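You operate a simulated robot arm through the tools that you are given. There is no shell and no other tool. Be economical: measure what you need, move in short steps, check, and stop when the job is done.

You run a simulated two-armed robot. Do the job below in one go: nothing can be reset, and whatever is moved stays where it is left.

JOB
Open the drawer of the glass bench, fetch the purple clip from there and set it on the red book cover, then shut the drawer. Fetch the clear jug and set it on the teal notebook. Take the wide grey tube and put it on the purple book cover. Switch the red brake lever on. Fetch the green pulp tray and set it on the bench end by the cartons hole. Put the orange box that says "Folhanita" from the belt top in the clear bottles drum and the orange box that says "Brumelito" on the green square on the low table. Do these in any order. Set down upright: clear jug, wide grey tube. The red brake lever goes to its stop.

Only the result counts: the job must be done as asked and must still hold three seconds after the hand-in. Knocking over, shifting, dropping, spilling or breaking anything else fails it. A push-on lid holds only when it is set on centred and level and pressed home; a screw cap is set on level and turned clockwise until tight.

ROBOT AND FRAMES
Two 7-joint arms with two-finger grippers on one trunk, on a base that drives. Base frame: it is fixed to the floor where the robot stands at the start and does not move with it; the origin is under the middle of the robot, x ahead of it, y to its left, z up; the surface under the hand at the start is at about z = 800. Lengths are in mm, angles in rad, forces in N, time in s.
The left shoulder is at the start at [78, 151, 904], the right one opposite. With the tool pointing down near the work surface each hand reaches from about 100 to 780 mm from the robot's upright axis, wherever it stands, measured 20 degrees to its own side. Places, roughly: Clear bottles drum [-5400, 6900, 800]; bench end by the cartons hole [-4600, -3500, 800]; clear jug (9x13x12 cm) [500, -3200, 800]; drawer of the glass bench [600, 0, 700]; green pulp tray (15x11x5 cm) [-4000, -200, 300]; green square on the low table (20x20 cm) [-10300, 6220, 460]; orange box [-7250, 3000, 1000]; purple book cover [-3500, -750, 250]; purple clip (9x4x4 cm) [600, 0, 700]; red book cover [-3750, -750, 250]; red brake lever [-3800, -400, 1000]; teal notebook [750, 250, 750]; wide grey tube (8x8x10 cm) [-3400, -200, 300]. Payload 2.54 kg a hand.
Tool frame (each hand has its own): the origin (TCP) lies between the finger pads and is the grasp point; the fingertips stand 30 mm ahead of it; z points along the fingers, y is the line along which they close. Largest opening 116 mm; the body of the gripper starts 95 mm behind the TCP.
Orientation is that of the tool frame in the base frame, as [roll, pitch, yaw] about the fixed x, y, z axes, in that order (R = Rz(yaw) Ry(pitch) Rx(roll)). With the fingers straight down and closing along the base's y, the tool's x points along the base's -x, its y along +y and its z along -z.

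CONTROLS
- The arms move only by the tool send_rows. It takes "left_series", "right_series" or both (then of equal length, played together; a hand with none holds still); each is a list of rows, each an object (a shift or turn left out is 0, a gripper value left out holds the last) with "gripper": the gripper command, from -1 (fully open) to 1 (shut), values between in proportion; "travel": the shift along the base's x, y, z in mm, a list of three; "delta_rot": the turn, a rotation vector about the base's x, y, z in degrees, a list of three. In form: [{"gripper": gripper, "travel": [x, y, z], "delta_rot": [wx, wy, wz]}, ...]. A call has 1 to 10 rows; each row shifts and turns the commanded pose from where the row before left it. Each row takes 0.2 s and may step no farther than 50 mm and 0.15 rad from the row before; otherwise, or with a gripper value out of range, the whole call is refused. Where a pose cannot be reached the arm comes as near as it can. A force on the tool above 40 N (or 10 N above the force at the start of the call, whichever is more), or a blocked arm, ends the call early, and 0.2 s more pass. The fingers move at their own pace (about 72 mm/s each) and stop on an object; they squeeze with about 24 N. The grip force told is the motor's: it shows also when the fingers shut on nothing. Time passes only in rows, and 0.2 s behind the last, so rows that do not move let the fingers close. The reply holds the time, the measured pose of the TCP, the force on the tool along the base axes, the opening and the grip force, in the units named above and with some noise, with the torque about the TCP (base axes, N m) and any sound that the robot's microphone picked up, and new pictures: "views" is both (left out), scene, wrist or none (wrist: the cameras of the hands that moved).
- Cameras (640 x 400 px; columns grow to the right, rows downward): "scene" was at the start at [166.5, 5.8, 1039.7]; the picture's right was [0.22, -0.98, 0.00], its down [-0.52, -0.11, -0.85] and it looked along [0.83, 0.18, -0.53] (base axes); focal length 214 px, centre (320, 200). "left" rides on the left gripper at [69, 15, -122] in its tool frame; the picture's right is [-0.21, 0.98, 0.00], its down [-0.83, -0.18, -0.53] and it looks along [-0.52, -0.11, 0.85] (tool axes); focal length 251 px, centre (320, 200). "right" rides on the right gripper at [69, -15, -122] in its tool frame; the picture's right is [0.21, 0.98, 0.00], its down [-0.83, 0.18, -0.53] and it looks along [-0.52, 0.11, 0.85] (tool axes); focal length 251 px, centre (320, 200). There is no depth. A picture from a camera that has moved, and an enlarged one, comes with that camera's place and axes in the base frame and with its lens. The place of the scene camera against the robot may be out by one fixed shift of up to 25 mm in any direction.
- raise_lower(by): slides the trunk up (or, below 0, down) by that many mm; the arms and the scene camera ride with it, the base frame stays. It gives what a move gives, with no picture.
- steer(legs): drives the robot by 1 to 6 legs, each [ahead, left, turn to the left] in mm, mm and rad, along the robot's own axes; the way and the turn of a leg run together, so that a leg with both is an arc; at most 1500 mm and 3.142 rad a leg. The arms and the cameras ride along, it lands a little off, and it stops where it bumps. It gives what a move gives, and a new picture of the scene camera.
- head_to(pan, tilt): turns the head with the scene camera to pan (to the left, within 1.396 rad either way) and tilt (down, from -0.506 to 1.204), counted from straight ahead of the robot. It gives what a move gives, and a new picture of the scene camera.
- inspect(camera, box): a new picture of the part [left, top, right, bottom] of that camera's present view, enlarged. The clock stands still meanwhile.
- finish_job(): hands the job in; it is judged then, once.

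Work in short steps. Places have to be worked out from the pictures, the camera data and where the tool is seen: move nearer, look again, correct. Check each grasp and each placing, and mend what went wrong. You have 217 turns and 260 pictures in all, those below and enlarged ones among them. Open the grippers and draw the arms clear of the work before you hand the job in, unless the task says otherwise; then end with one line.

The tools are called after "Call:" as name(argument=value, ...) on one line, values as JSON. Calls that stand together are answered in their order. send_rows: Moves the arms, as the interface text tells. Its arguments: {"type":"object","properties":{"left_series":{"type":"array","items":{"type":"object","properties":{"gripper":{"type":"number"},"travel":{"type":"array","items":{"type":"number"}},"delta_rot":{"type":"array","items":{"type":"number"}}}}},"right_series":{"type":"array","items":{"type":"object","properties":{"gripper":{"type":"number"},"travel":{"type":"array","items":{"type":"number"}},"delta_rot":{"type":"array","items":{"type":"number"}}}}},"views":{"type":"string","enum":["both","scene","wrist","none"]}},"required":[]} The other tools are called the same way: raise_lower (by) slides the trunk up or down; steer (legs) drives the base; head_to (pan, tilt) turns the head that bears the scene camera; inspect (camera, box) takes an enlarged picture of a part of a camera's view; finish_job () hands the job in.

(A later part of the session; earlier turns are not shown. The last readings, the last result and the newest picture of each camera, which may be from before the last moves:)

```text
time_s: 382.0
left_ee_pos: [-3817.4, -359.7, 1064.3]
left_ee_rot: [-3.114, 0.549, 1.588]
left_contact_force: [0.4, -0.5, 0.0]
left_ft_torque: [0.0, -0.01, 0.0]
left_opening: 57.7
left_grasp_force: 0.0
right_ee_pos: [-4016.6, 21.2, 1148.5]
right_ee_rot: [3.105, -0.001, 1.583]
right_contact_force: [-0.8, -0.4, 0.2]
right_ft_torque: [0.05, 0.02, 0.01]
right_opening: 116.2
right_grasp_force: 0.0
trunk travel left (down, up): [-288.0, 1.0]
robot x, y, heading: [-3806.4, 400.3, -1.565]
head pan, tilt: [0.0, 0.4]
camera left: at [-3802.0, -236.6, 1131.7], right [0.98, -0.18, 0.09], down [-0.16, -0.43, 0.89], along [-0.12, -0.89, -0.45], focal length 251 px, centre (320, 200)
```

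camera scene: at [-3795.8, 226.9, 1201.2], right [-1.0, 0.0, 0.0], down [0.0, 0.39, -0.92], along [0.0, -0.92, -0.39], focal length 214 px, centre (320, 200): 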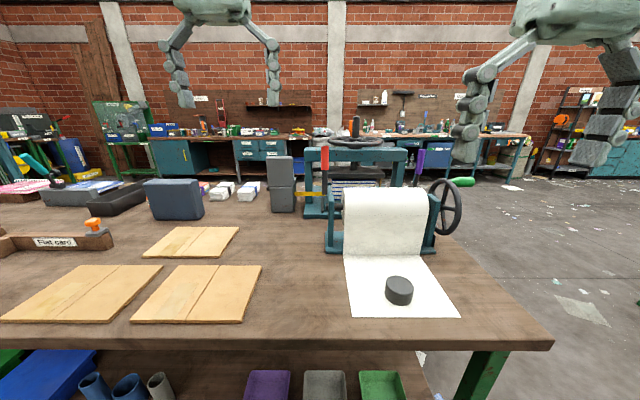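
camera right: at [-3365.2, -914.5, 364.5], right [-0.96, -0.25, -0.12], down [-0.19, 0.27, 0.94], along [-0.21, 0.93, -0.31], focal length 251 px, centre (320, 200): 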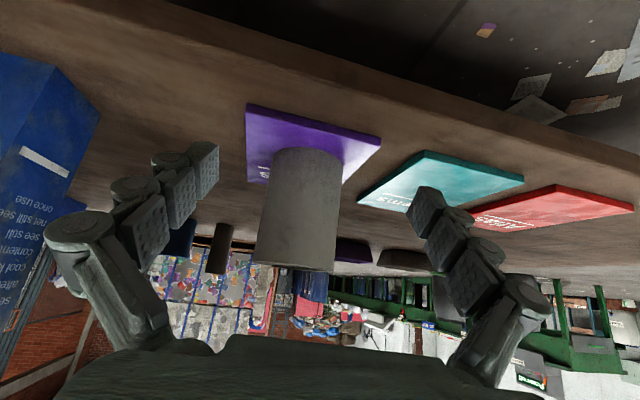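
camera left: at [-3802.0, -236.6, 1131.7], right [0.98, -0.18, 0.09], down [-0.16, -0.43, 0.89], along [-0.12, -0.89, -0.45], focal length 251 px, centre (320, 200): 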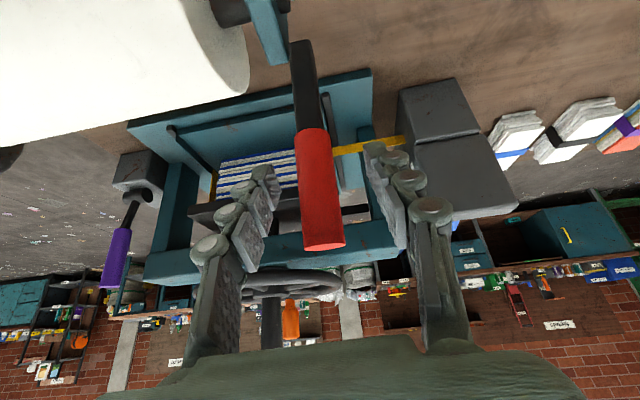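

Handle lies between the fingers. Close and pull gently toward +y.

Call:
send_rows(left_series=[{"gripper": 1}, {}, {}, {"travel": [0, 12, 0]}, {"travel": [0, 12, 0]}, {"travel": [0, 12, -2]}], views="wrist")

```text
time_s: 383.4
left_ee_pos: [-3819.6, -324.7, 1064.1]
left_ee_rot: [-3.114, 0.55, 1.591]
left_contact_force: [-1.1, -13.9, 5.6]
left_ft_torque: [-1.66, -1.25, 0.05]
left_opening: 21.4
left_grasp_force: 44.9
right_ee_pos: [-4016.5, 22.5, 1148.3]
right_ee_rot: [3.107, -0.002, 1.582]
right_contact_force: [0.9, -0.1, 0.1]
right_ft_torque: [-0.02, -0.01, 0.01]
right_opening: 116.1
right_grasp_force: 0.0
trunk travel left (down, up): [-288.0, 1.0]
robot x, y, heading: [-3809.6, 402.4, -1.571]
head pan, tilt: [0.0, 0.4]
camera left: at [-3802.7, -201.4, 1131.3], right [0.98, -0.18, 0.09], down [-0.16, -0.43, 0.89], along [-0.12, -0.89, -0.45], focal length 251 px, centre (320, 200)
```

left: 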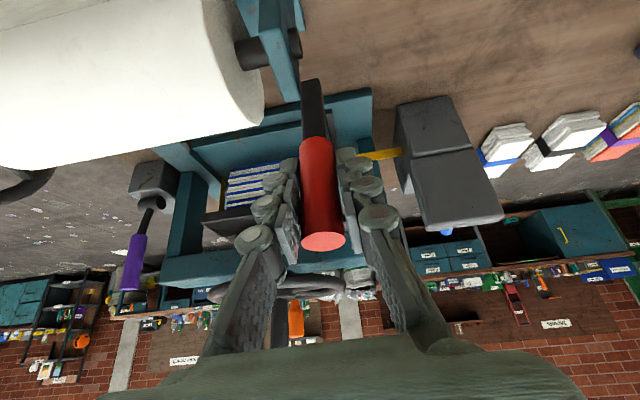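

It moves. Continue along the arc.

Call:
send_rows(left_series=[{"gripper": 1, "travel": [0, 12, -1]}, {"travel": [0, 12, -2]}, {"travel": [0, 12, -3]}, {"travel": [0, 12, -4]}], views="wrist")

```text
time_s: 384.4
left_ee_pos: [-3819.8, -279.0, 1049.6]
left_ee_rot: [-3.115, 0.543, 1.592]
left_contact_force: [-0.4, -20.6, -11.7]
left_ft_torque: [-1.35, -0.21, 0.14]
left_opening: 21.3
left_grasp_force: 44.6
right_ee_pos: [-4015.8, 19.5, 1146.4]
right_ee_rot: [3.106, -0.006, 1.581]
right_contact_force: [-0.3, -0.3, -0.1]
right_ft_torque: [-0.01, -0.01, -0.03]
right_opening: 115.9
right_grasp_force: 0.0
trunk travel left (down, up): [-288.0, 1.0]
robot x, y, heading: [-3806.1, 400.7, -1.567]
head pan, tilt: [0.0, 0.4]
camera left: at [-3802.6, -156.0, 1117.6], right [0.98, -0.18, 0.09], down [-0.16, -0.43, 0.89], along [-0.12, -0.88, -0.45], focal length 251 px, centre (320, 200)
```

left: 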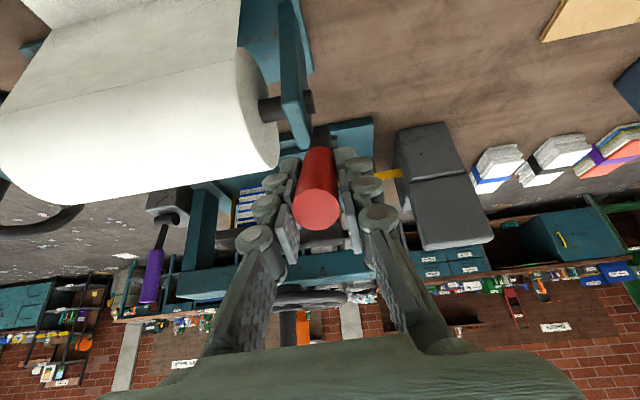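

Following an arc of R≈132 about (y −342, z 934). Continue.

Call:
send_rows(left_series=[{"gripper": 1, "travel": [0, 11, -7]}, {"travel": [0, 11, -8]}, {"travel": [0, 8, -8]}, {"travel": [0, 8, -8]}], views="wrist")

```text
time_s: 385.4
left_ee_pos: [-3819.0, -240.1, 1023.3]
left_ee_rot: [-3.113, 0.55, 1.59]
left_contact_force: [1.3, -24.7, -2.6]
left_ft_torque: [-1.52, -0.03, 0.09]
left_opening: 20.9
left_grasp_force: 45.0
right_ee_pos: [-4015.6, 19.7, 1147.3]
right_ee_rot: [3.104, -0.004, 1.582]
right_contact_force: [0.0, -0.2, -0.8]
right_ft_torque: [-0.01, 0.01, 0.02]
right_opening: 116.0
right_grasp_force: 0.0
trunk travel left (down, up): [-288.0, 1.0]
robot x, y, heading: [-3807.7, 404.5, -1.569]
head pan, tilt: [0.0, 0.4]
camera left: at [-3802.5, -117.0, 1089.9], right [0.98, -0.18, 0.09], down [-0.16, -0.43, 0.89], along [-0.12, -0.89, -0.45], focal length 251 px, centre (320, 200)
```

left: 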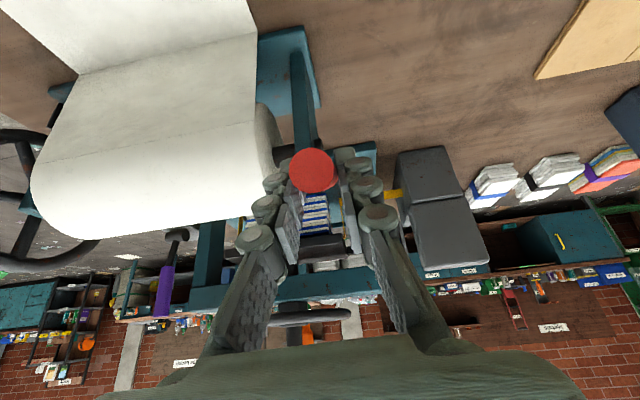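

Continue the arc.

Call:
send_rows(left_series=[{"gripper": 1, "travel": [0, 7, -9]}, {"travel": [0, 7, -10]}, {"travel": [0, 6, -11]}, {"travel": [0, 5, -11]}], views="wrist")

```text
time_s: 386.4
left_ee_pos: [-3818.1, -215.3, 983.2]
left_ee_rot: [-3.115, 0.555, 1.59]
left_contact_force: [-0.8, -25.0, 5.1]
left_ft_torque: [-1.63, 0.08, -0.14]
left_opening: 21.0
left_grasp_force: 44.6
right_ee_pos: [-4016.8, 20.2, 1149.0]
right_ee_rot: [3.105, -0.003, 1.583]
right_contact_force: [0.4, -0.6, -0.4]
right_ft_torque: [0.01, -0.05, 0.0]
right_opening: 115.8
right_grasp_force: 0.1
trunk travel left (down, up): [-288.0, 1.0]
robot x, y, heading: [-3810.6, 401.6, -1.568]
head pan, tilt: [0.0, 0.4]
camera left: at [-3802.5, -92.1, 1049.8], right [0.98, -0.18, 0.09], down [-0.16, -0.42, 0.89], along [-0.12, -0.89, -0.44], focal length 251 px, centre (320, 200)
```

left: 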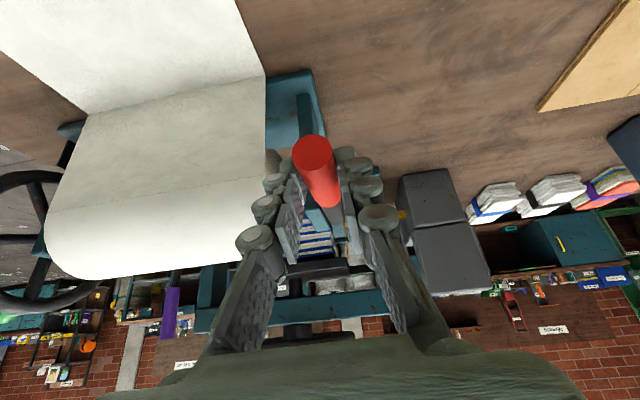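

Still moving freely; continue downward.

Call:
send_rows(left_series=[{"gripper": 1, "travel": [0, 0, -12]}, {"travel": [0, 0, -12]}, {"travel": [0, -1, -12]}, {"travel": [0, -2, -12]}], views="wrist")

```text
time_s: 387.2
left_ee_pos: [-3819.4, -209.9, 959.9]
left_ee_rot: [-3.112, 0.568, 1.59]
left_contact_force: [6.1, 14.3, 15.8]
left_ft_torque: [0.59, -0.21, -0.15]
left_opening: 20.5
left_grasp_force: 44.7
right_ee_pos: [-4015.7, 25.3, 1149.5]
right_ee_rot: [3.106, 0.0, 1.587]
right_contact_force: [-0.4, -0.5, 0.1]
right_ft_torque: [0.01, 0.02, 0.0]
right_opening: 116.0
right_grasp_force: 0.1
trunk travel left (down, up): [-288.0, 1.0]
robot x, y, heading: [-3803.8, 402.5, -1.572]
head pan, tilt: [0.0, 0.4]
stopped in row 3 (left hand): the force on the tool passed its limit at 46 N (the readings are from after the stop); the commanded pose is now the measured one
camera left: at [-3802.1, -86.3, 1025.7], right [0.98, -0.18, 0.09], down [-0.16, -0.41, 0.9], along [-0.12, -0.9, -0.43], focal length 251 px, centre (320, 200)
```

left: 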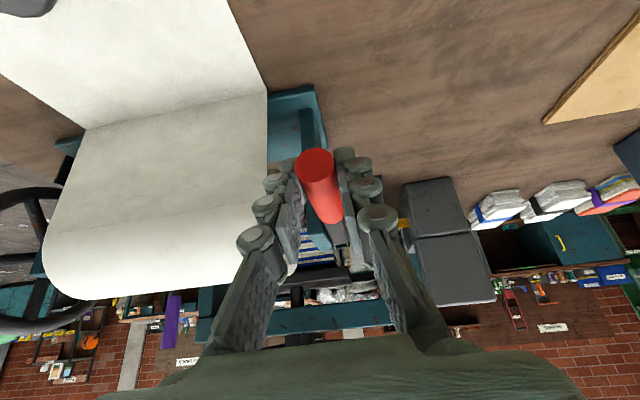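

A stop seems reached (z≈960). Push once more gently to confirm.

Call:
send_rows(left_series=[{"gripper": 1, "travel": [0, 0, -6]}, {"travel": [0, 0, -6]}, {"travel": [0, 0, -6]}], views="none")

```text
time_s: 387.7
left_ee_pos: [-3818.4, -210.8, 961.0]
left_ee_rot: [-3.108, 0.575, 1.594]
left_contact_force: [7.1, 17.9, 17.3]
left_ft_torque: [0.43, -0.25, -0.12]
left_opening: 20.4
left_grasp_force: 45.0
right_ee_pos: [-4014.8, 26.8, 1149.3]
right_ee_rot: [3.109, 0.001, 1.584]
right_contact_force: [0.9, 0.4, 0.2]
right_ft_torque: [-0.03, 0.01, 0.01]
right_opening: 115.8
right_grasp_force: 0.1
trunk travel left (down, up): [-288.0, 1.0]
robot x, y, heading: [-3807.6, 399.8, -1.566]
head pan, tilt: [0.0, 0.4]
stopped in row 2 (left hand): the force on the tool passed its limit at 41 N (the readings are from after the stop); the commanded pose is now the measured one
```

Firm stop. Release and withdraw, then check the lever stays.

Call:
send_rows(left_series=[{"gripper": 0.0}, {}, {"travel": [0, 20, 35]}, {"travel": [0, 20, 40]}, {"travel": [0, 20, 40]}, {"travel": [0, 20, 40]}], views="both")

```text
time_s: 389.1
left_ee_pos: [-3818.0, -133.5, 1110.0]
left_ee_rot: [-3.108, 0.573, 1.593]
left_contact_force: [0.5, 0.5, 0.0]
left_ft_torque: [0.04, 0.0, 0.03]
left_opening: 57.9
left_grasp_force: 0.1
right_ee_pos: [-4015.8, 24.1, 1149.7]
right_ee_rot: [3.106, 0.0, 1.585]
right_contact_force: [0.0, 0.4, -0.3]
right_ft_torque: [0.02, -0.01, -0.01]
right_opening: 115.8
right_grasp_force: 0.1
trunk travel left (down, up): [-288.0, 1.0]
robot x, y, heading: [-3806.2, 403.2, -1.569]
head pan, tilt: [0.0, 0.4]
camera scene: at [-3795.5, 228.8, 1201.4], right [-1.0, 0.0, 0.0], down [0.0, 0.39, -0.92], along [0.0, -0.92, -0.39], focal length 214 px, centre (320, 200)
camera left: at [-3801.1, -9.7, 1174.2], right [0.98, -0.18, 0.09], down [-0.15, -0.41, 0.9], along [-0.12, -0.9, -0.42], focal length 251 px, centre (320, 200)
```

scene: 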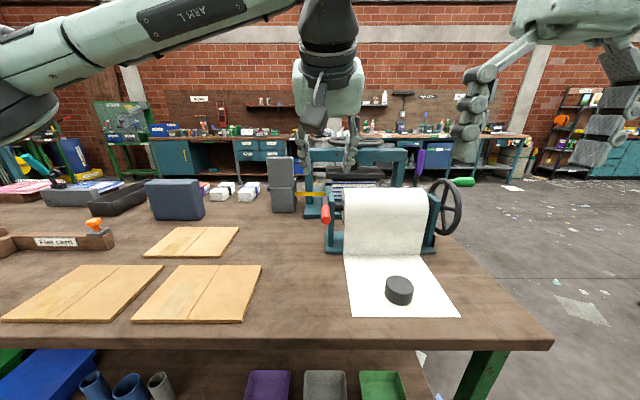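
left: 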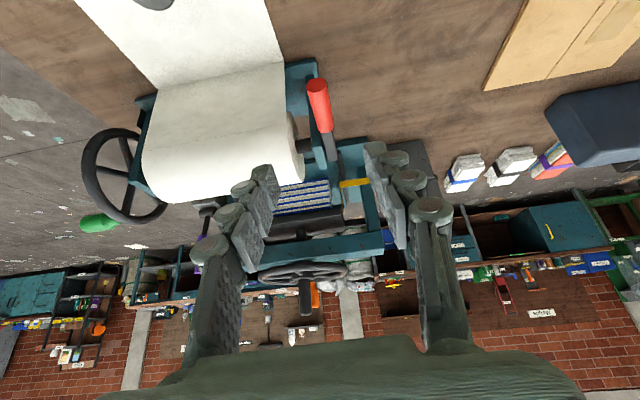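

Lever holds at its stop. Next the green tray: back off, straighten the left hand and turn it so the fingers close along the forward direction.

Call:
steer(legs=[[-340, 0, 0], [0, -290, 0]])

Call:
send_rows(left_series=[{"gripper": -1, "travel": [10, 20, 0], "delta_rot": [8, 0, 0]}, {"travel": [10, 20, 0], "delta_rot": [8, 0, 0]}, {"travel": [10, 20, 0], "delta_rot": [8, 0, 0]}, {"travel": [10, 10, 0], "delta_rot": [8.5, 0, 0]}, {"travel": [20, 0, 0], "delta_rot": [0, 0, 8.2]}, {"travel": [20, 0, 0], "delta_rot": [0, 0, 8.2]}, {"travel": [20, 0, 0], "delta_rot": [0, 0, 8.2]}, {"travel": [20, 0, 0], "delta_rot": [0, 0, 8.2]}, {"travel": [20, 0, 0], "delta_rot": [0, 0, 8.2]}, {"delta_rot": [0, 0, 8.2]}], views="none")

Call:
send_rows(left_series=[{"delta_rot": [0, 0, 8.2]}, {"delta_rot": [0, 0, 8.2]}, {"delta_rot": [0, 0, 8.2]}, {"delta_rot": [0, 0, 8.2]}, {"delta_rot": [0, 0, 8]}], views="none")

Call:
raise_lower(by=-285)

```text
time_s: 394.3
left_ee_pos: [-4113.4, 206.2, 1109.0]
left_ee_rot: [-3.108, 0.572, 1.589]
left_contact_force: [-0.9, -0.4, 0.7]
left_ft_torque: [0.0, -0.02, 0.0]
left_opening: 58.0
left_grasp_force: 0.1
right_ee_pos: [-4309.6, 364.1, 1148.5]
right_ee_rot: [3.105, -0.002, 1.58]
right_contact_force: [0.1, -0.4, 0.2]
right_ft_torque: [0.0, -0.03, 0.01]
right_opening: 115.8
right_grasp_force: 0.1
trunk travel left (down, up): [-288.0, 1.0]
robot x, y, heading: [-4101.4, 741.7, -1.577]
head pan, tilt: [0.0, 0.4]
camera scene: at [-4088.6, 569.3, 1201.4], right [-1.0, 0.0, 0.0], down [0.0, 0.39, -0.92], along [0.0, -0.92, -0.39], focal length 214 px, centre (320, 200)
```

scene: 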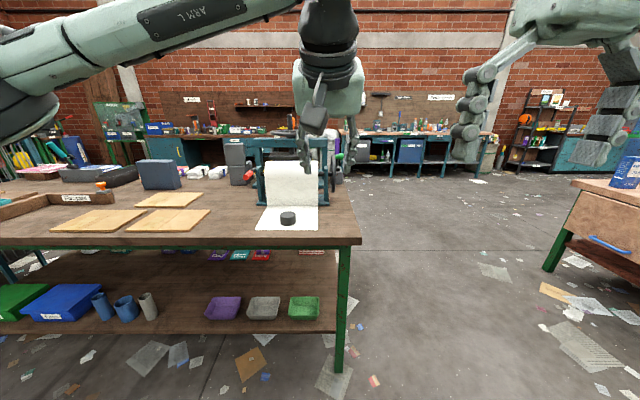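

```text
time_s: 396.5
left_ee_pos: [-3973.3, 276.0, 1107.9]
left_ee_rot: [-3.118, 0.006, 2.448]
left_contact_force: [-0.4, -0.6, 0.2]
left_ft_torque: [0.0, -0.03, -0.01]
left_opening: 116.0
left_grasp_force: 0.0
right_ee_pos: [-4309.8, 364.4, 1149.4]
right_ee_rot: [3.105, 0.0, 1.582]
right_contact_force: [0.4, 0.3, 0.1]
right_ft_torque: [-0.03, 0.01, 0.0]
right_opening: 116.1
right_grasp_force: 0.1
trunk travel left (down, up): [-288.0, 1.0]
robot x, y, heading: [-4099.6, 747.9, -1.571]
head pan, tilt: [0.0, 0.4]
```

```text
time_s: 397.7
left_ee_pos: [-3974.3, 276.9, 1109.0]
left_ee_rot: [-3.117, 0.005, -3.123]
left_contact_force: [-0.6, 0.1, -0.4]
left_ft_torque: [0.0, -0.02, -0.01]
left_opening: 116.3
left_grasp_force: 0.1
right_ee_pos: [-4309.9, 363.9, 1149.8]
right_ee_rot: [3.105, -0.002, 1.579]
right_contact_force: [0.0, 0.0, 0.5]
right_ft_torque: [-0.01, 0.01, 0.0]
right_opening: 115.8
right_grasp_force: 0.0
trunk travel left (down, up): [-288.0, 1.0]
robot x, y, heading: [-4096.3, 747.8, -1.572]
head pan, tilt: [0.0, 0.4]
```

```text
time_s: 400.6
left_ee_pos: [-3972.9, 276.6, 824.9]
left_ee_rot: [-3.117, 0.005, -3.125]
left_contact_force: [0.4, 0.4, 0.1]
left_ft_torque: [0.02, -0.01, -0.03]
left_opening: 116.0
left_grasp_force: 0.0
right_ee_pos: [-4309.8, 364.9, 862.7]
right_ee_rot: [3.107, 0.0, 1.582]
right_contact_force: [0.2, -0.1, -0.6]
right_ft_torque: [-0.03, 0.02, 0.03]
right_opening: 116.0
right_grasp_force: 0.0
trunk travel left (down, up): [-3.0, 286.0]
robot x, y, heading: [-4099.9, 741.7, -1.568]
head pan, tilt: [0.0, 0.4]
```

Tray ≈[-4005,-180]. Lower the left hand in front of the bench and look.

Call:
send_rows(left_series=[{"gripper": -1, "travel": [-3, -15, -46]}, {"travel": [-3, -15, -46]}, {"travel": [-3, -15, -46]}, {"travel": [-3, -15, -46]}, {"travel": [-3, -15, -46]}, {"travel": [-3, -15, -46]}, {"travel": [-3, -20, -44]}, {"travel": [-3, -25, -40]}, {"travel": [-3, -40, -20]}, {"travel": [-3, -48, 0]}], views="wrist")

```text
time_s: 402.8
left_ee_pos: [-4004.2, 52.0, 444.7]
left_ee_rot: [-3.117, 0.006, -3.129]
left_contact_force: [0.2, -1.4, -0.2]
left_ft_torque: [0.01, 0.04, -0.01]
left_opening: 115.9
left_grasp_force: 0.1
right_ee_pos: [-4308.4, 364.2, 865.1]
right_ee_rot: [3.105, -0.002, 1.579]
right_contact_force: [0.5, 0.8, -0.1]
right_ft_torque: [-0.02, 0.03, 0.03]
right_opening: 116.1
right_grasp_force: 0.1
trunk travel left (down, up): [-3.0, 286.0]
robot x, y, heading: [-4098.5, 746.3, -1.574]
head pan, tilt: [0.0, 0.4]
camera left: at [-4073.2, 70.6, 566.2], right [0.2, 0.98, -0.02], down [0.83, -0.16, 0.54], along [0.53, -0.13, -0.84], focal length 251 px, centre (320, 200)
```

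left: 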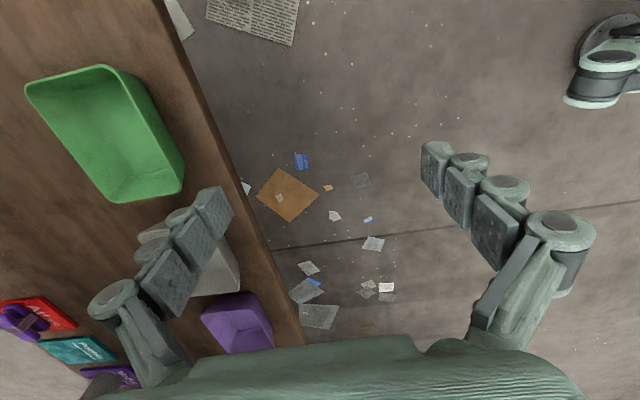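

Tray rim: x −4093…−3970, near rim at y≈−134. Lower to z≈345 outside, then drive in so the hand is above the near rim.

Call:
send_rows(left_series=[{"gripper": 0.0, "travel": [0, 0, -45]}, {"travel": [0, 0, -45]}, {"travel": [0, 0, -8], "delta_rot": [0, 0, -1]}], views="none")

Call:
steer(legs=[[186, -30, 0]])

Call:
send_rows(left_series=[{}], views="wrist")

```text
time_s: 403.6
left_ee_pos: [-4004.1, 54.3, 345.8]
left_ee_rot: [-3.118, 0.004, 3.139]
left_contact_force: [-0.6, 0.5, 0.0]
left_ft_torque: [-0.05, 0.0, 0.05]
left_opening: 58.0
left_grasp_force: 0.0
right_ee_pos: [-4309.4, 364.3, 864.8]
right_ee_rot: [3.104, -0.002, 1.58]
right_contact_force: [0.1, 0.6, 0.2]
right_ft_torque: [-0.03, -0.03, 0.0]
right_opening: 115.9
right_grasp_force: 0.1
trunk travel left (down, up): [-3.0, 286.0]
robot x, y, heading: [-4102.2, 743.0, -1.574]
head pan, tilt: [0.0, 0.4]
```

```text
time_s: 405.1
left_ee_pos: [-4038.0, -129.6, 347.9]
left_ee_rot: [-3.117, 0.005, 3.134]
left_contact_force: [0.1, -0.5, 0.8]
left_ft_torque: [-0.01, 0.02, 0.02]
left_opening: 57.8
left_grasp_force: 0.1
right_ee_pos: [-4343.1, 182.7, 863.2]
right_ee_rot: [3.104, -0.003, 1.575]
right_contact_force: [0.6, -0.3, 0.5]
right_ft_torque: [0.01, 0.0, -0.01]
right_opening: 115.8
right_grasp_force: 0.0
trunk travel left (down, up): [-3.0, 286.0]
robot x, y, heading: [-4128.1, 558.7, -1.573]
head pan, tilt: [0.0, 0.4]
camera scene: at [-4120.2, 386.3, 916.4], right [-1.0, 0.01, 0.0], down [0.0, 0.39, -0.92], along [-0.01, -0.92, -0.39], focal length 214 px, centre (320, 200)
```

scene: 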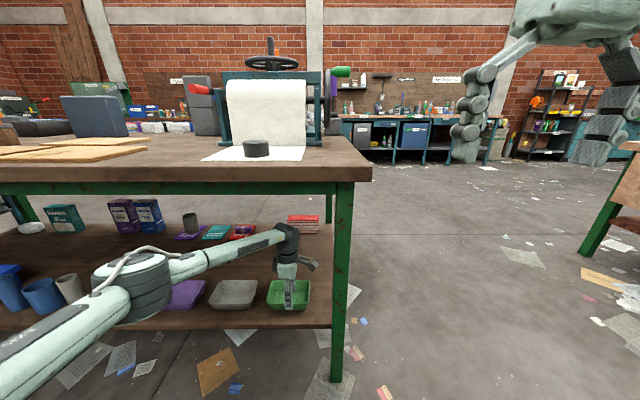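

```text
time_s: 405.5
left_ee_pos: [-4037.8, -130.3, 347.3]
left_ee_rot: [-3.118, 0.005, 3.133]
left_contact_force: [-0.1, -0.1, 0.5]
left_ft_torque: [-0.01, -0.02, -0.01]
left_opening: 58.2
left_grasp_force: 0.1
right_ee_pos: [-4341.7, 183.5, 863.1]
right_ee_rot: [3.105, -0.002, 1.577]
right_contact_force: [-0.1, 0.1, -0.2]
right_ft_torque: [0.0, -0.01, 0.0]
right_opening: 115.9
right_grasp_force: 0.1
trunk travel left (down, up): [-3.0, 286.0]
robot x, y, heading: [-4126.0, 559.6, -1.581]
head pan, tilt: [0.0, 0.4]
camera left: at [-4106.4, -111.4, 468.2], right [0.22, 0.97, -0.02], down [0.82, -0.17, 0.54], along [0.52, -0.14, -0.84], focal length 251 px, centre (320, 200)
```

left: 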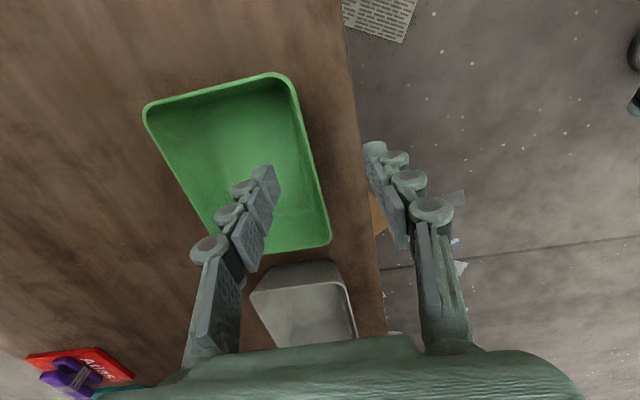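

Near rim is at y≈−142, tray centre x≈−4023. Shift and lower so one finger goes inside, one outside, then close.

Call:
send_rows(left_series=[{"gripper": 0.0, "travel": [13, -10, -10]}, {"travel": [0, 0, -20]}, {"travel": [0, 0, -15]}, {"travel": [0, 0, -10]}], views="wrist")

```text
time_s: 406.5
left_ee_pos: [-4026.6, -140.5, 292.1]
left_ee_rot: [-3.117, 0.004, 3.135]
left_contact_force: [0.1, 0.2, 0.4]
left_ft_torque: [0.0, 0.0, -0.01]
left_opening: 58.0
left_grasp_force: 0.0
right_ee_pos: [-4342.5, 182.8, 864.0]
right_ee_rot: [3.105, -0.002, 1.576]
right_contact_force: [0.1, -0.9, -0.3]
right_ft_torque: [0.03, -0.01, -0.01]
right_opening: 116.3
right_grasp_force: 0.1
trunk travel left (down, up): [-3.0, 286.0]
robot x, y, heading: [-4130.7, 557.1, -1.58]
head pan, tilt: [0.0, 0.4]
camera left: at [-4094.2, -121.2, 412.8], right [0.22, 0.97, -0.02], down [0.82, -0.17, 0.54], along [0.52, -0.14, -0.84], focal length 251 px, centre (320, 200)
```

left: 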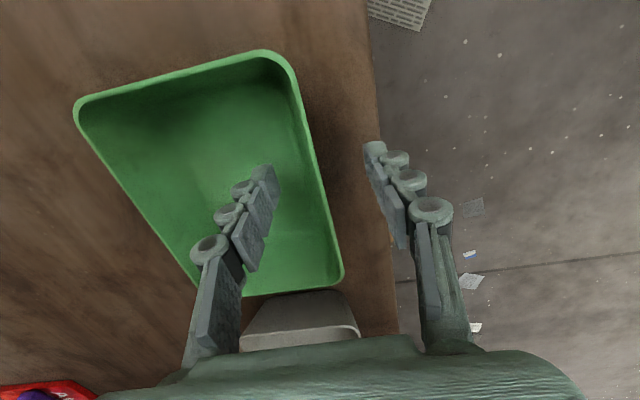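

Straddling the rim. Lower 7 mm more and close.

Call:
send_rows(left_series=[{"gripper": 0.0, "travel": [0, 0, -7]}, {"gripper": 1}, {}, {}, {"travel": [0, 0, 10]}, {"travel": [0, 0, 20]}], views="wrist")

```text
time_s: 407.9
left_ee_pos: [-4024.2, -140.7, 314.3]
left_ee_rot: [-3.117, 0.005, 3.134]
left_contact_force: [-0.2, 0.1, -1.1]
left_ft_torque: [0.01, 0.01, 0.04]
left_opening: 5.9
left_grasp_force: 24.1
right_ee_pos: [-4342.2, 182.9, 864.9]
right_ee_rot: [3.105, -0.001, 1.576]
right_contact_force: [0.8, 0.1, 0.4]
right_ft_torque: [0.03, 0.04, -0.02]
right_opening: 115.8
right_grasp_force: 0.0
trunk travel left (down, up): [-3.0, 286.0]
robot x, y, heading: [-4129.5, 561.2, -1.578]
head pan, tilt: [0.0, 0.4]
camera left: at [-4093.5, -121.9, 435.9], right [0.22, 0.97, -0.02], down [0.82, -0.17, 0.54], along [0.52, -0.14, -0.84], focal length 251 px, centre (320, 200)
```

left: 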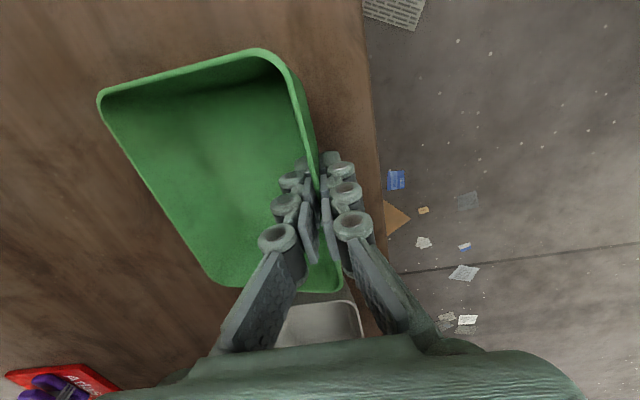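

Tray gripped and lifted. Back out, raise the hand and trunk for travel.

Call:
send_rows(left_series=[{"gripper": 1, "travel": [0, 0, 20]}], views="none")

Call:
steer(legs=[[-450, 0, 0]])

Call:
send_rows(left_series=[{"gripper": 1, "travel": [0, 0, 45]}, {"travel": [0, 15, 45]}, {"travel": [0, 20, 45]}, {"travel": [0, 25, 40]}, {"travel": [0, 25, 40]}, {"travel": [0, 25, 40]}, {"travel": [0, 30, 35]}, {"travel": [0, 30, 35]}, {"travel": [0, 30, 35]}, {"travel": [0, 30, 35]}], views="none")

Call:
raise_lower(by=210)

```text
time_s: 408.3
left_ee_pos: [-4025.3, -141.3, 333.9]
left_ee_rot: [-3.117, 0.005, 3.134]
left_contact_force: [0.0, -0.3, -0.9]
left_ft_torque: [0.02, 0.02, 0.0]
left_opening: 5.9
left_grasp_force: 23.7
right_ee_pos: [-4342.3, 182.2, 863.0]
right_ee_rot: [3.103, -0.002, 1.576]
right_contact_force: [0.0, 0.2, -0.4]
right_ft_torque: [0.02, -0.01, 0.03]
right_opening: 115.8
right_grasp_force: 0.0
trunk travel left (down, up): [-3.0, 286.0]
robot x, y, heading: [-4130.9, 561.9, -1.576]
head pan, tilt: [0.0, 0.4]
```

```text
time_s: 411.0
left_ee_pos: [-4021.8, 308.4, 335.3]
left_ee_rot: [-3.115, 0.005, 3.136]
left_contact_force: [0.7, -1.0, -0.8]
left_ft_torque: [0.06, -0.02, 0.06]
left_opening: 5.9
left_grasp_force: 23.9
right_ee_pos: [-4339.0, 631.4, 864.5]
right_ee_rot: [3.106, -0.002, 1.575]
right_contact_force: [0.4, -0.9, -0.9]
right_ft_torque: [-0.01, -0.04, 0.01]
right_opening: 116.0
right_grasp_force: 0.1
trunk travel left (down, up): [-3.0, 286.0]
robot x, y, heading: [-4127.8, 1009.9, -1.58]
head pan, tilt: [0.0, 0.4]
camera scene: at [-4117.3, 834.8, 916.4], right [-1.0, 0.01, 0.0], down [0.0, 0.39, -0.92], along [-0.01, -0.92, -0.39], focal length 214 px, centre (320, 200)
```

scene: 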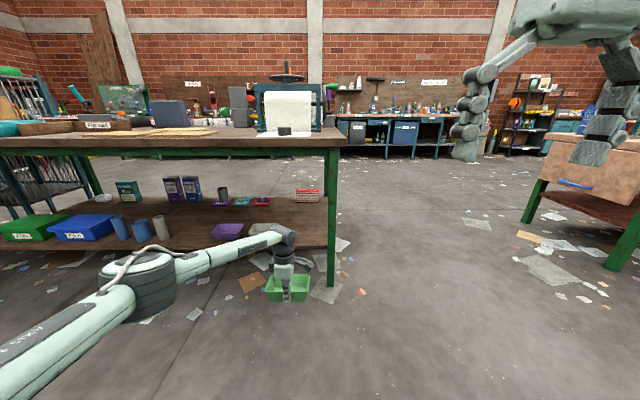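

```text
time_s: 413.2
left_ee_pos: [-4022.5, 538.9, 730.2]
left_ee_rot: [-3.119, 0.007, 3.135]
left_contact_force: [0.3, 0.2, 0.1]
left_ft_torque: [0.04, -0.03, 0.0]
left_opening: 6.2
left_grasp_force: 24.2
right_ee_pos: [-4339.8, 631.1, 863.5]
right_ee_rot: [3.104, -0.001, 1.573]
right_contact_force: [-0.1, -0.5, -0.9]
right_ft_torque: [0.03, 0.0, -0.05]
right_opening: 116.1
right_grasp_force: 0.1
trunk travel left (down, up): [-3.0, 286.0]
robot x, y, heading: [-4126.1, 1006.0, -1.575]
head pan, tilt: [0.0, 0.4]
```

```text
time_s: 415.5
left_ee_pos: [-4022.2, 538.0, 939.4]
left_ee_rot: [-3.119, 0.006, 3.136]
left_contact_force: [-0.1, -0.3, -0.3]
left_ft_torque: [0.01, -0.01, -0.03]
left_opening: 5.8
left_grasp_force: 24.1
right_ee_pos: [-4339.6, 631.2, 1073.7]
right_ee_rot: [3.106, -0.002, 1.575]
right_contact_force: [-1.0, -0.2, 0.0]
right_ft_torque: [0.0, 0.03, -0.01]
right_opening: 116.0
right_grasp_force: 0.0
trunk travel left (down, up): [-213.0, 76.0]
robot x, y, heading: [-4127.1, 1011.0, -1.574]
head pan, tilt: [0.0, 0.4]
```

Tray level in hand. Drive through the gap to the wall bench at y≈−3500.

Call:
steer(legs=[[0, -920, 0], [1500, 0, 0], [1500, 0, 0]])

Call:
inspect(camera="scene", box=[120, 60, 460, 272])

```text
time_s: 438.9
left_ee_pos: [-4917.7, -2452.6, 939.8]
left_ee_rot: [-3.118, 0.005, 3.141]
left_contact_force: [0.6, 0.1, -0.4]
left_ft_torque: [0.02, -0.01, -0.03]
left_opening: 6.0
left_grasp_force: 23.5
right_ee_pos: [-5236.3, -2359.7, 1073.5]
right_ee_rot: [3.106, -0.001, 1.58]
right_contact_force: [0.5, 0.3, 0.8]
right_ft_torque: [0.01, -0.01, 0.01]
right_opening: 116.0
right_grasp_force: 0.0
trunk travel left (down, up): [-213.0, 76.0]
robot x, y, heading: [-5032.2, -1980.9, -1.575]
head pan, tilt: [0.0, 0.4]
camera scene: at [-5015.9, -2155.7, 1126.4], right [-1.0, 0.0, 0.0], down [0.0, 0.39, -0.92], along [0.0, -0.92, -0.39], focal length 214 px, centre (320, 200)
```

scene: 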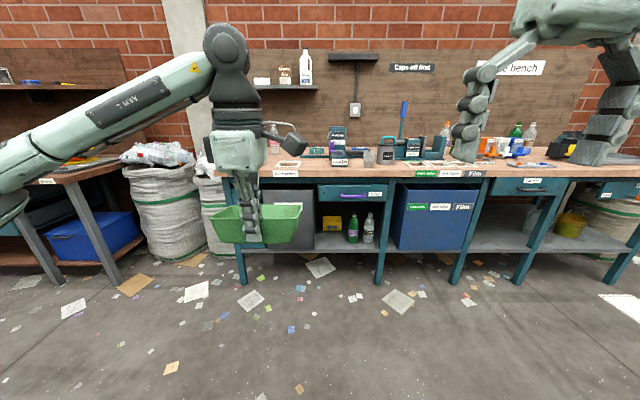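

```text
1.88 times, centred on (290, 166) of scene
camera zoom: at [-5015.9, -2155.7, 1126.4], right [-1.0, 0.0, 0.0], down [0.0, 0.39, -0.92], along [0.0, -0.92, -0.39], focal length 404 px, centre (376, 264)
```

zoom: 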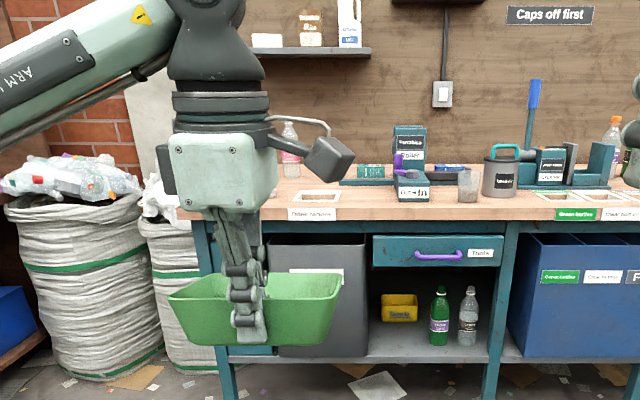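

The bench end (x≈−4450…−4760) left of the first hole is my target; raise a bit and get closer to check the label and free space.

Call:
raise_lower(by=70)

Call:
steer(legs=[[450, 310, 0]])

Call:
send_rows(left_series=[{"gripper": 1, "travel": [35, 10, 20]}, {"travel": [35, 10, 20]}, {"travel": [35, 0, 10]}, {"travel": [35, 0, 0]}], views="scene")

```text
time_s: 439.9
left_ee_pos: [-4918.8, -2452.2, 1010.3]
left_ee_rot: [-3.12, 0.005, 3.141]
left_contact_force: [0.7, -0.2, -0.2]
left_ft_torque: [0.0, 0.0, 0.01]
left_opening: 5.7
left_grasp_force: 24.0
right_ee_pos: [-5236.7, -2359.8, 1142.9]
right_ee_rot: [3.105, -0.002, 1.579]
right_contact_force: [0.4, 0.4, 0.0]
right_ft_torque: [0.0, -0.01, 0.02]
right_opening: 116.0
right_grasp_force: 0.0
trunk travel left (down, up): [-283.0, 6.0]
robot x, y, heading: [-5025.7, -1980.9, -1.572]
head pan, tilt: [0.0, 0.4]
```

```text
time_s: 443.5
left_ee_pos: [-4607.1, -2893.9, 1009.8]
left_ee_rot: [-3.117, 0.004, -3.14]
left_contact_force: [-0.1, -1.1, -0.7]
left_ft_torque: [0.06, 0.0, -0.03]
left_opening: 5.9
left_grasp_force: 24.6
right_ee_pos: [-4926.5, -2803.2, 1143.5]
right_ee_rot: [3.105, -0.002, 1.585]
right_contact_force: [-0.2, 0.4, 0.2]
right_ft_torque: [0.0, 0.02, -0.02]
right_opening: 116.1
right_grasp_force: 0.1
trunk travel left (down, up): [-283.0, 6.0]
robot x, y, heading: [-4718.5, -2425.6, -1.573]
head pan, tilt: [0.0, 0.4]
camera scene: at [-4706.0, -2597.8, 1196.3], right [-1.0, 0.0, 0.0], down [0.0, 0.39, -0.92], along [0.0, -0.92, -0.39], focal length 214 px, centre (320, 200)
```

scene: 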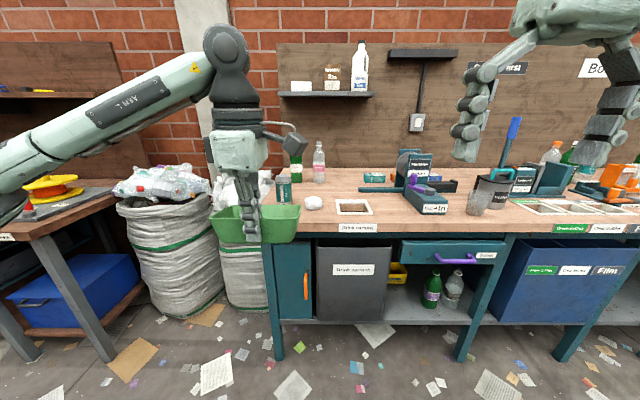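

```text
time_s: 444.5
left_ee_pos: [-4465.2, -2869.7, 1060.0]
left_ee_rot: [-3.116, 0.001, -3.14]
left_contact_force: [0.6, 0.4, -0.3]
left_ft_torque: [0.02, 0.05, 0.01]
left_opening: 5.8
left_grasp_force: 23.5
right_ee_pos: [-4925.9, -2802.8, 1144.4]
right_ee_rot: [3.105, -0.002, 1.586]
right_contact_force: [0.1, 0.2, -0.2]
right_ft_torque: [0.01, 0.0, 0.0]
right_opening: 116.2
right_grasp_force: 0.2
trunk travel left (down, up): [-283.0, 6.0]
robot x, y, heading: [-4717.3, -2423.4, -1.565]
head pan, tilt: [0.0, 0.4]
camera scene: at [-4705.6, -2597.4, 1196.4], right [-1.0, 0.0, 0.0], down [0.0, 0.39, -0.92], along [0.0, -0.92, -0.39], focal length 214 px, centre (320, 200)
```

scene: 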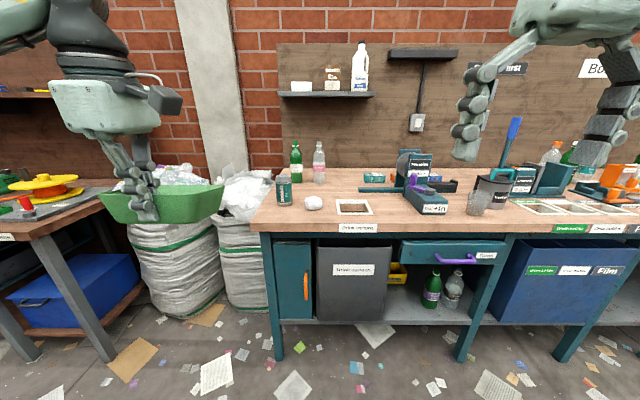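

"Drink cartons" hole at x≈−4790; on the bench end stand a can (≈[-4555,-3389]) and a paper ball (≈[-4678,-3375]). Free front strip y −3190…−3335. Move in and look with the wrist camera.

Call:
steer(legs=[[185, 20, 0]])

Call:
send_rows(left_series=[{"gripper": 1, "travel": [-40, -15, -15]}, {"travel": [-40, -20, -15]}, {"travel": [-40, -20, -15]}, {"travel": [-5, -40, -20]}], views="both")

```text
time_s: 446.0
left_ee_pos: [-4448.4, -3052.7, 1060.6]
left_ee_rot: [-3.118, 0.004, -3.141]
left_contact_force: [0.4, -1.0, 0.0]
left_ft_torque: [0.05, 0.0, 0.01]
left_opening: 5.9
left_grasp_force: 24.6
right_ee_pos: [-4907.6, -2986.7, 1143.0]
right_ee_rot: [3.106, 0.0, 1.582]
right_contact_force: [0.0, -0.6, 0.0]
right_ft_torque: [0.05, 0.03, 0.04]
right_opening: 116.0
right_grasp_force: 0.0
trunk travel left (down, up): [-283.0, 6.0]
robot x, y, heading: [-4694.2, -2603.6, -1.57]
head pan, tilt: [0.0, 0.4]
camera scene: at [-4686.3, -2780.6, 1196.2], right [-1.0, 0.0, 0.0], down [0.0, 0.39, -0.92], along [0.0, -0.92, -0.39], focal length 214 px, centre (320, 200)
```

scene: 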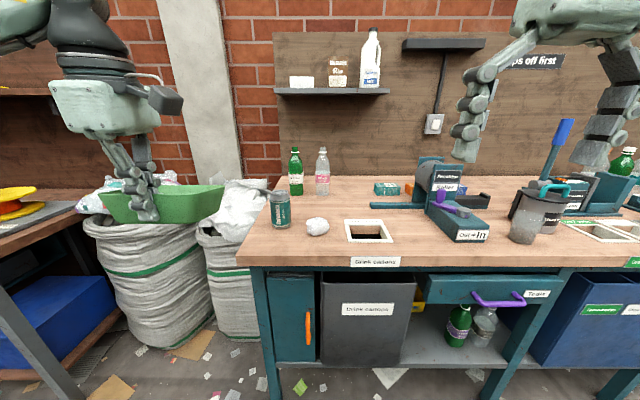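

```text
time_s: 447.0
left_ee_pos: [-4570.5, -3148.6, 993.9]
left_ee_rot: [-3.121, 0.006, -3.141]
left_contact_force: [0.6, -0.7, -0.8]
left_ft_torque: [0.04, 0.01, 0.03]
left_opening: 6.1
left_grasp_force: 23.6
right_ee_pos: [-4906.6, -2985.9, 1144.3]
right_ee_rot: [3.107, -0.001, 1.583]
right_contact_force: [-0.1, -0.5, 0.2]
right_ft_torque: [0.0, -0.01, 0.02]
right_opening: 115.7
right_grasp_force: 0.1
trunk travel left (down, up): [-283.0, 6.0]
robot x, y, heading: [-4701.3, -2605.5, -1.575]
head pan, tilt: [0.0, 0.4]
camera scene: at [-4686.2, -2780.5, 1196.2], right [-1.0, 0.0, 0.0], down [0.0, 0.39, -0.92], along [0.0, -0.92, -0.39], focal length 214 px, centre (320, 200)
camera left: at [-4639.2, -3129.9, 1114.8], right [0.21, 0.98, -0.02], down [0.82, -0.17, 0.54], along [0.53, -0.13, -0.84], focal length 251 px, centre (320, 200)
```

scene: 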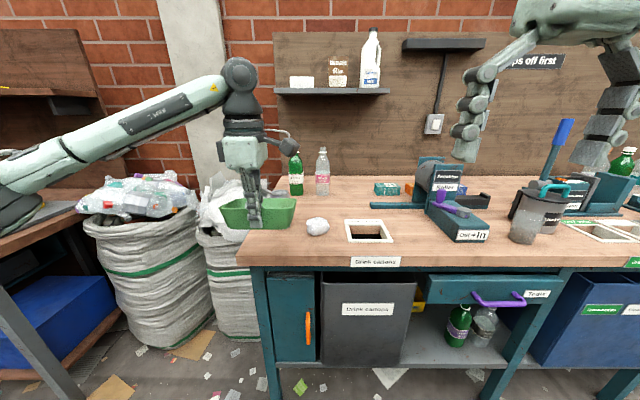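
left: 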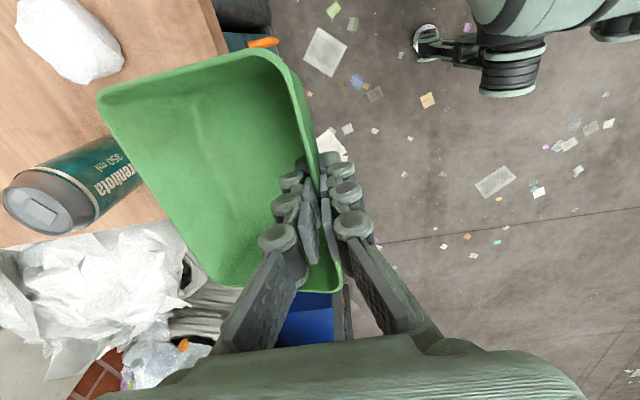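

Bench front edge ≈ y −3245, can ≈[-4550,-3480], ball ≈[-4692,-3400]. Place the tray at centre ≈[-4562,-3328] (hand at y≈−3273).

Call:
send_rows(left_series=[{"gripper": 1, "travel": [3, -42, -20]}, {"travel": [3, -42, -20]}, {"travel": [2, -41, -20]}, {"travel": [0, 0, -30]}], views="both")

```text
time_s: 448.0
left_ee_pos: [-4563.7, -3275.4, 904.2]
left_ee_rot: [-3.116, 0.005, 3.141]
left_contact_force: [-0.9, -0.1, -1.3]
left_ft_torque: [0.0, -0.03, 0.0]
left_opening: 6.1
left_grasp_force: 24.5
right_ee_pos: [-4908.7, -2985.8, 1144.8]
right_ee_rot: [3.106, -0.002, 1.583]
right_contact_force: [-0.1, 0.5, 0.6]
right_ft_torque: [-0.02, 0.03, 0.02]
right_opening: 116.1
right_grasp_force: 0.0
trunk travel left (down, up): [-283.0, 6.0]
robot x, y, heading: [-4693.1, -2605.4, -1.568]
head pan, tilt: [0.0, 0.4]
camera scene: at [-4686.0, -2780.0, 1196.4], right [-1.0, 0.0, 0.0], down [0.0, 0.39, -0.92], along [0.0, -0.92, -0.39], focal length 214 px, centre (320, 200)
camera left: at [-4632.2, -3257.7, 1026.0], right [0.22, 0.98, -0.02], down [0.82, -0.17, 0.54], along [0.53, -0.14, -0.84], focal length 251 px, centre (320, 200)
```

scene: 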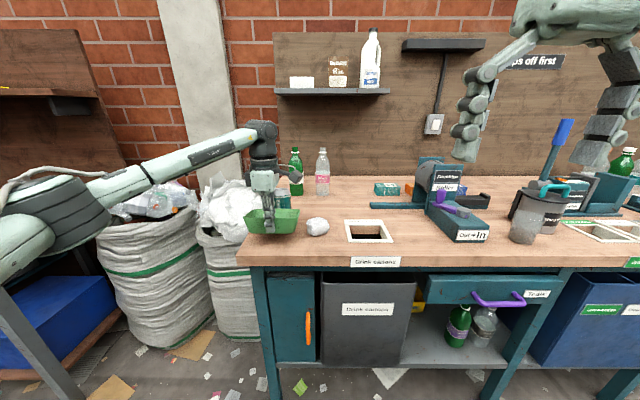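
left: 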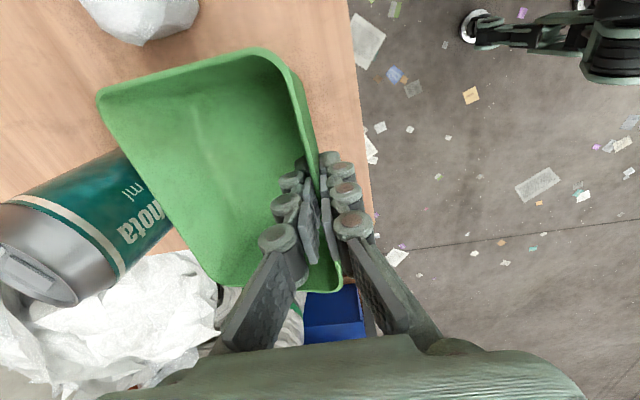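

Clear of can and ball. Lower to contact.

Call:
send_rows(left_series=[{"gripper": 1, "travel": [3, 0, -35]}, {"travel": [0, 0, -30]}, {"travel": [0, 0, -8]}, {"travel": [0, 0, -6]}, {"travel": [0, 0, -5]}, {"travel": [0, 0, -5]}], views="wrist")

```text
time_s: 448.7
left_ee_pos: [-4560.3, -3277.5, 851.3]
left_ee_rot: [-3.092, -0.003, 3.141]
left_contact_force: [0.5, 4.0, 18.3]
left_ft_torque: [-1.07, -0.46, 0.3]
left_opening: 9.1
left_grasp_force: 23.8
right_ee_pos: [-4907.1, -2983.4, 1143.1]
right_ee_rot: [3.106, 0.0, 1.583]
right_contact_force: [0.0, 0.0, 0.0]
right_ft_torque: [0.02, 0.01, -0.02]
right_opening: 116.0
right_grasp_force: 0.1
trunk travel left (down, up): [-283.0, 6.0]
robot x, y, heading: [-4697.6, -2606.1, -1.575]
head pan, tilt: [0.0, 0.4]
stopped in row 3 (left hand): the force on the tool passed its limit at 48 N (the readings are from after the stop); the commanded pose is now the measured one
camera left: at [-4628.9, -3256.4, 972.8], right [0.21, 0.98, -0.05], down [0.83, -0.15, 0.54], along [0.52, -0.16, -0.84], focal length 251 px, centre (320, 200)
```

left: 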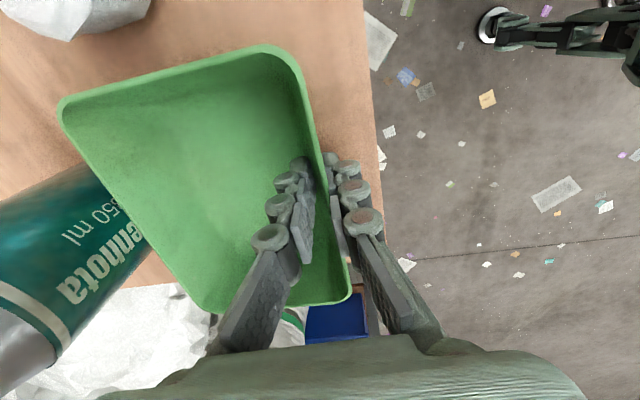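

Tray rests on the bench end. Release (half-open) and rise.

Call:
send_rows(left_series=[{"gripper": 1, "travel": [0, 0, 3]}, {"gripper": 0.4}, {}, {"travel": [0, 0, 25]}, {"travel": [0, 0, 45]}, {"travel": [0, 0, 45]}], views="both")

```text
time_s: 450.1
left_ee_pos: [-4562.5, -3275.8, 967.4]
left_ee_rot: [-3.097, -0.001, 3.141]
left_contact_force: [-0.3, -0.5, -0.6]
left_ft_torque: [0.01, -0.03, 0.01]
left_opening: 34.9
left_grasp_force: 0.0
right_ee_pos: [-4907.1, -2983.0, 1144.0]
right_ee_rot: [3.105, 0.001, 1.583]
right_contact_force: [-0.1, 0.6, -0.5]
right_ft_torque: [0.02, -0.03, -0.05]
right_opening: 115.9
right_grasp_force: 0.0
trunk travel left (down, up): [-283.0, 6.0]
robot x, y, heading: [-4694.9, -2603.3, -1.569]
head pan, tilt: [0.0, 0.4]
camera scene: at [-4686.6, -2779.3, 1196.4], right [-1.0, 0.0, 0.0], down [0.0, 0.39, -0.92], along [0.0, -0.92, -0.39], focal length 214 px, centre (320, 200)
camera left: at [-4631.5, -3255.6, 1088.6], right [0.21, 0.98, -0.04], down [0.83, -0.16, 0.54], along [0.52, -0.15, -0.84], focal length 251 px, centre (320, 200)
```

scene: 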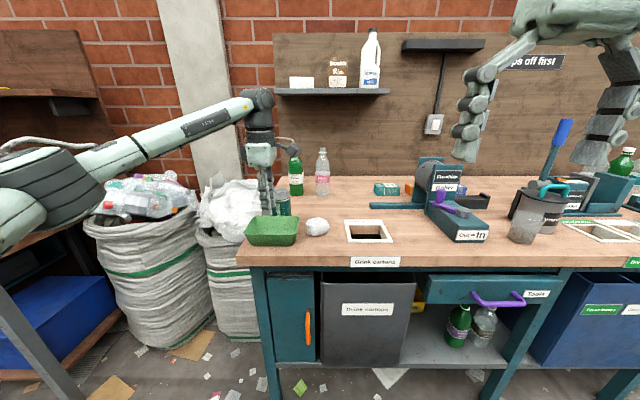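
left: 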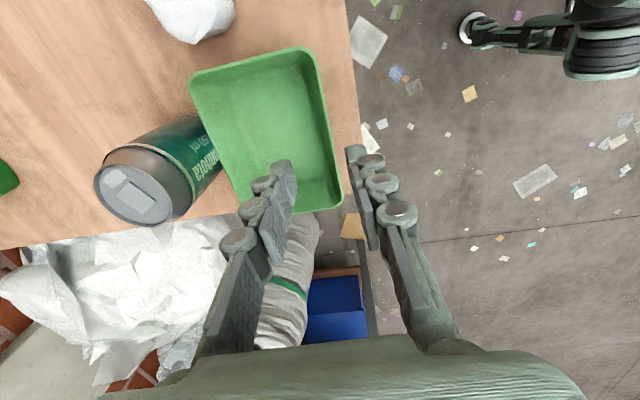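

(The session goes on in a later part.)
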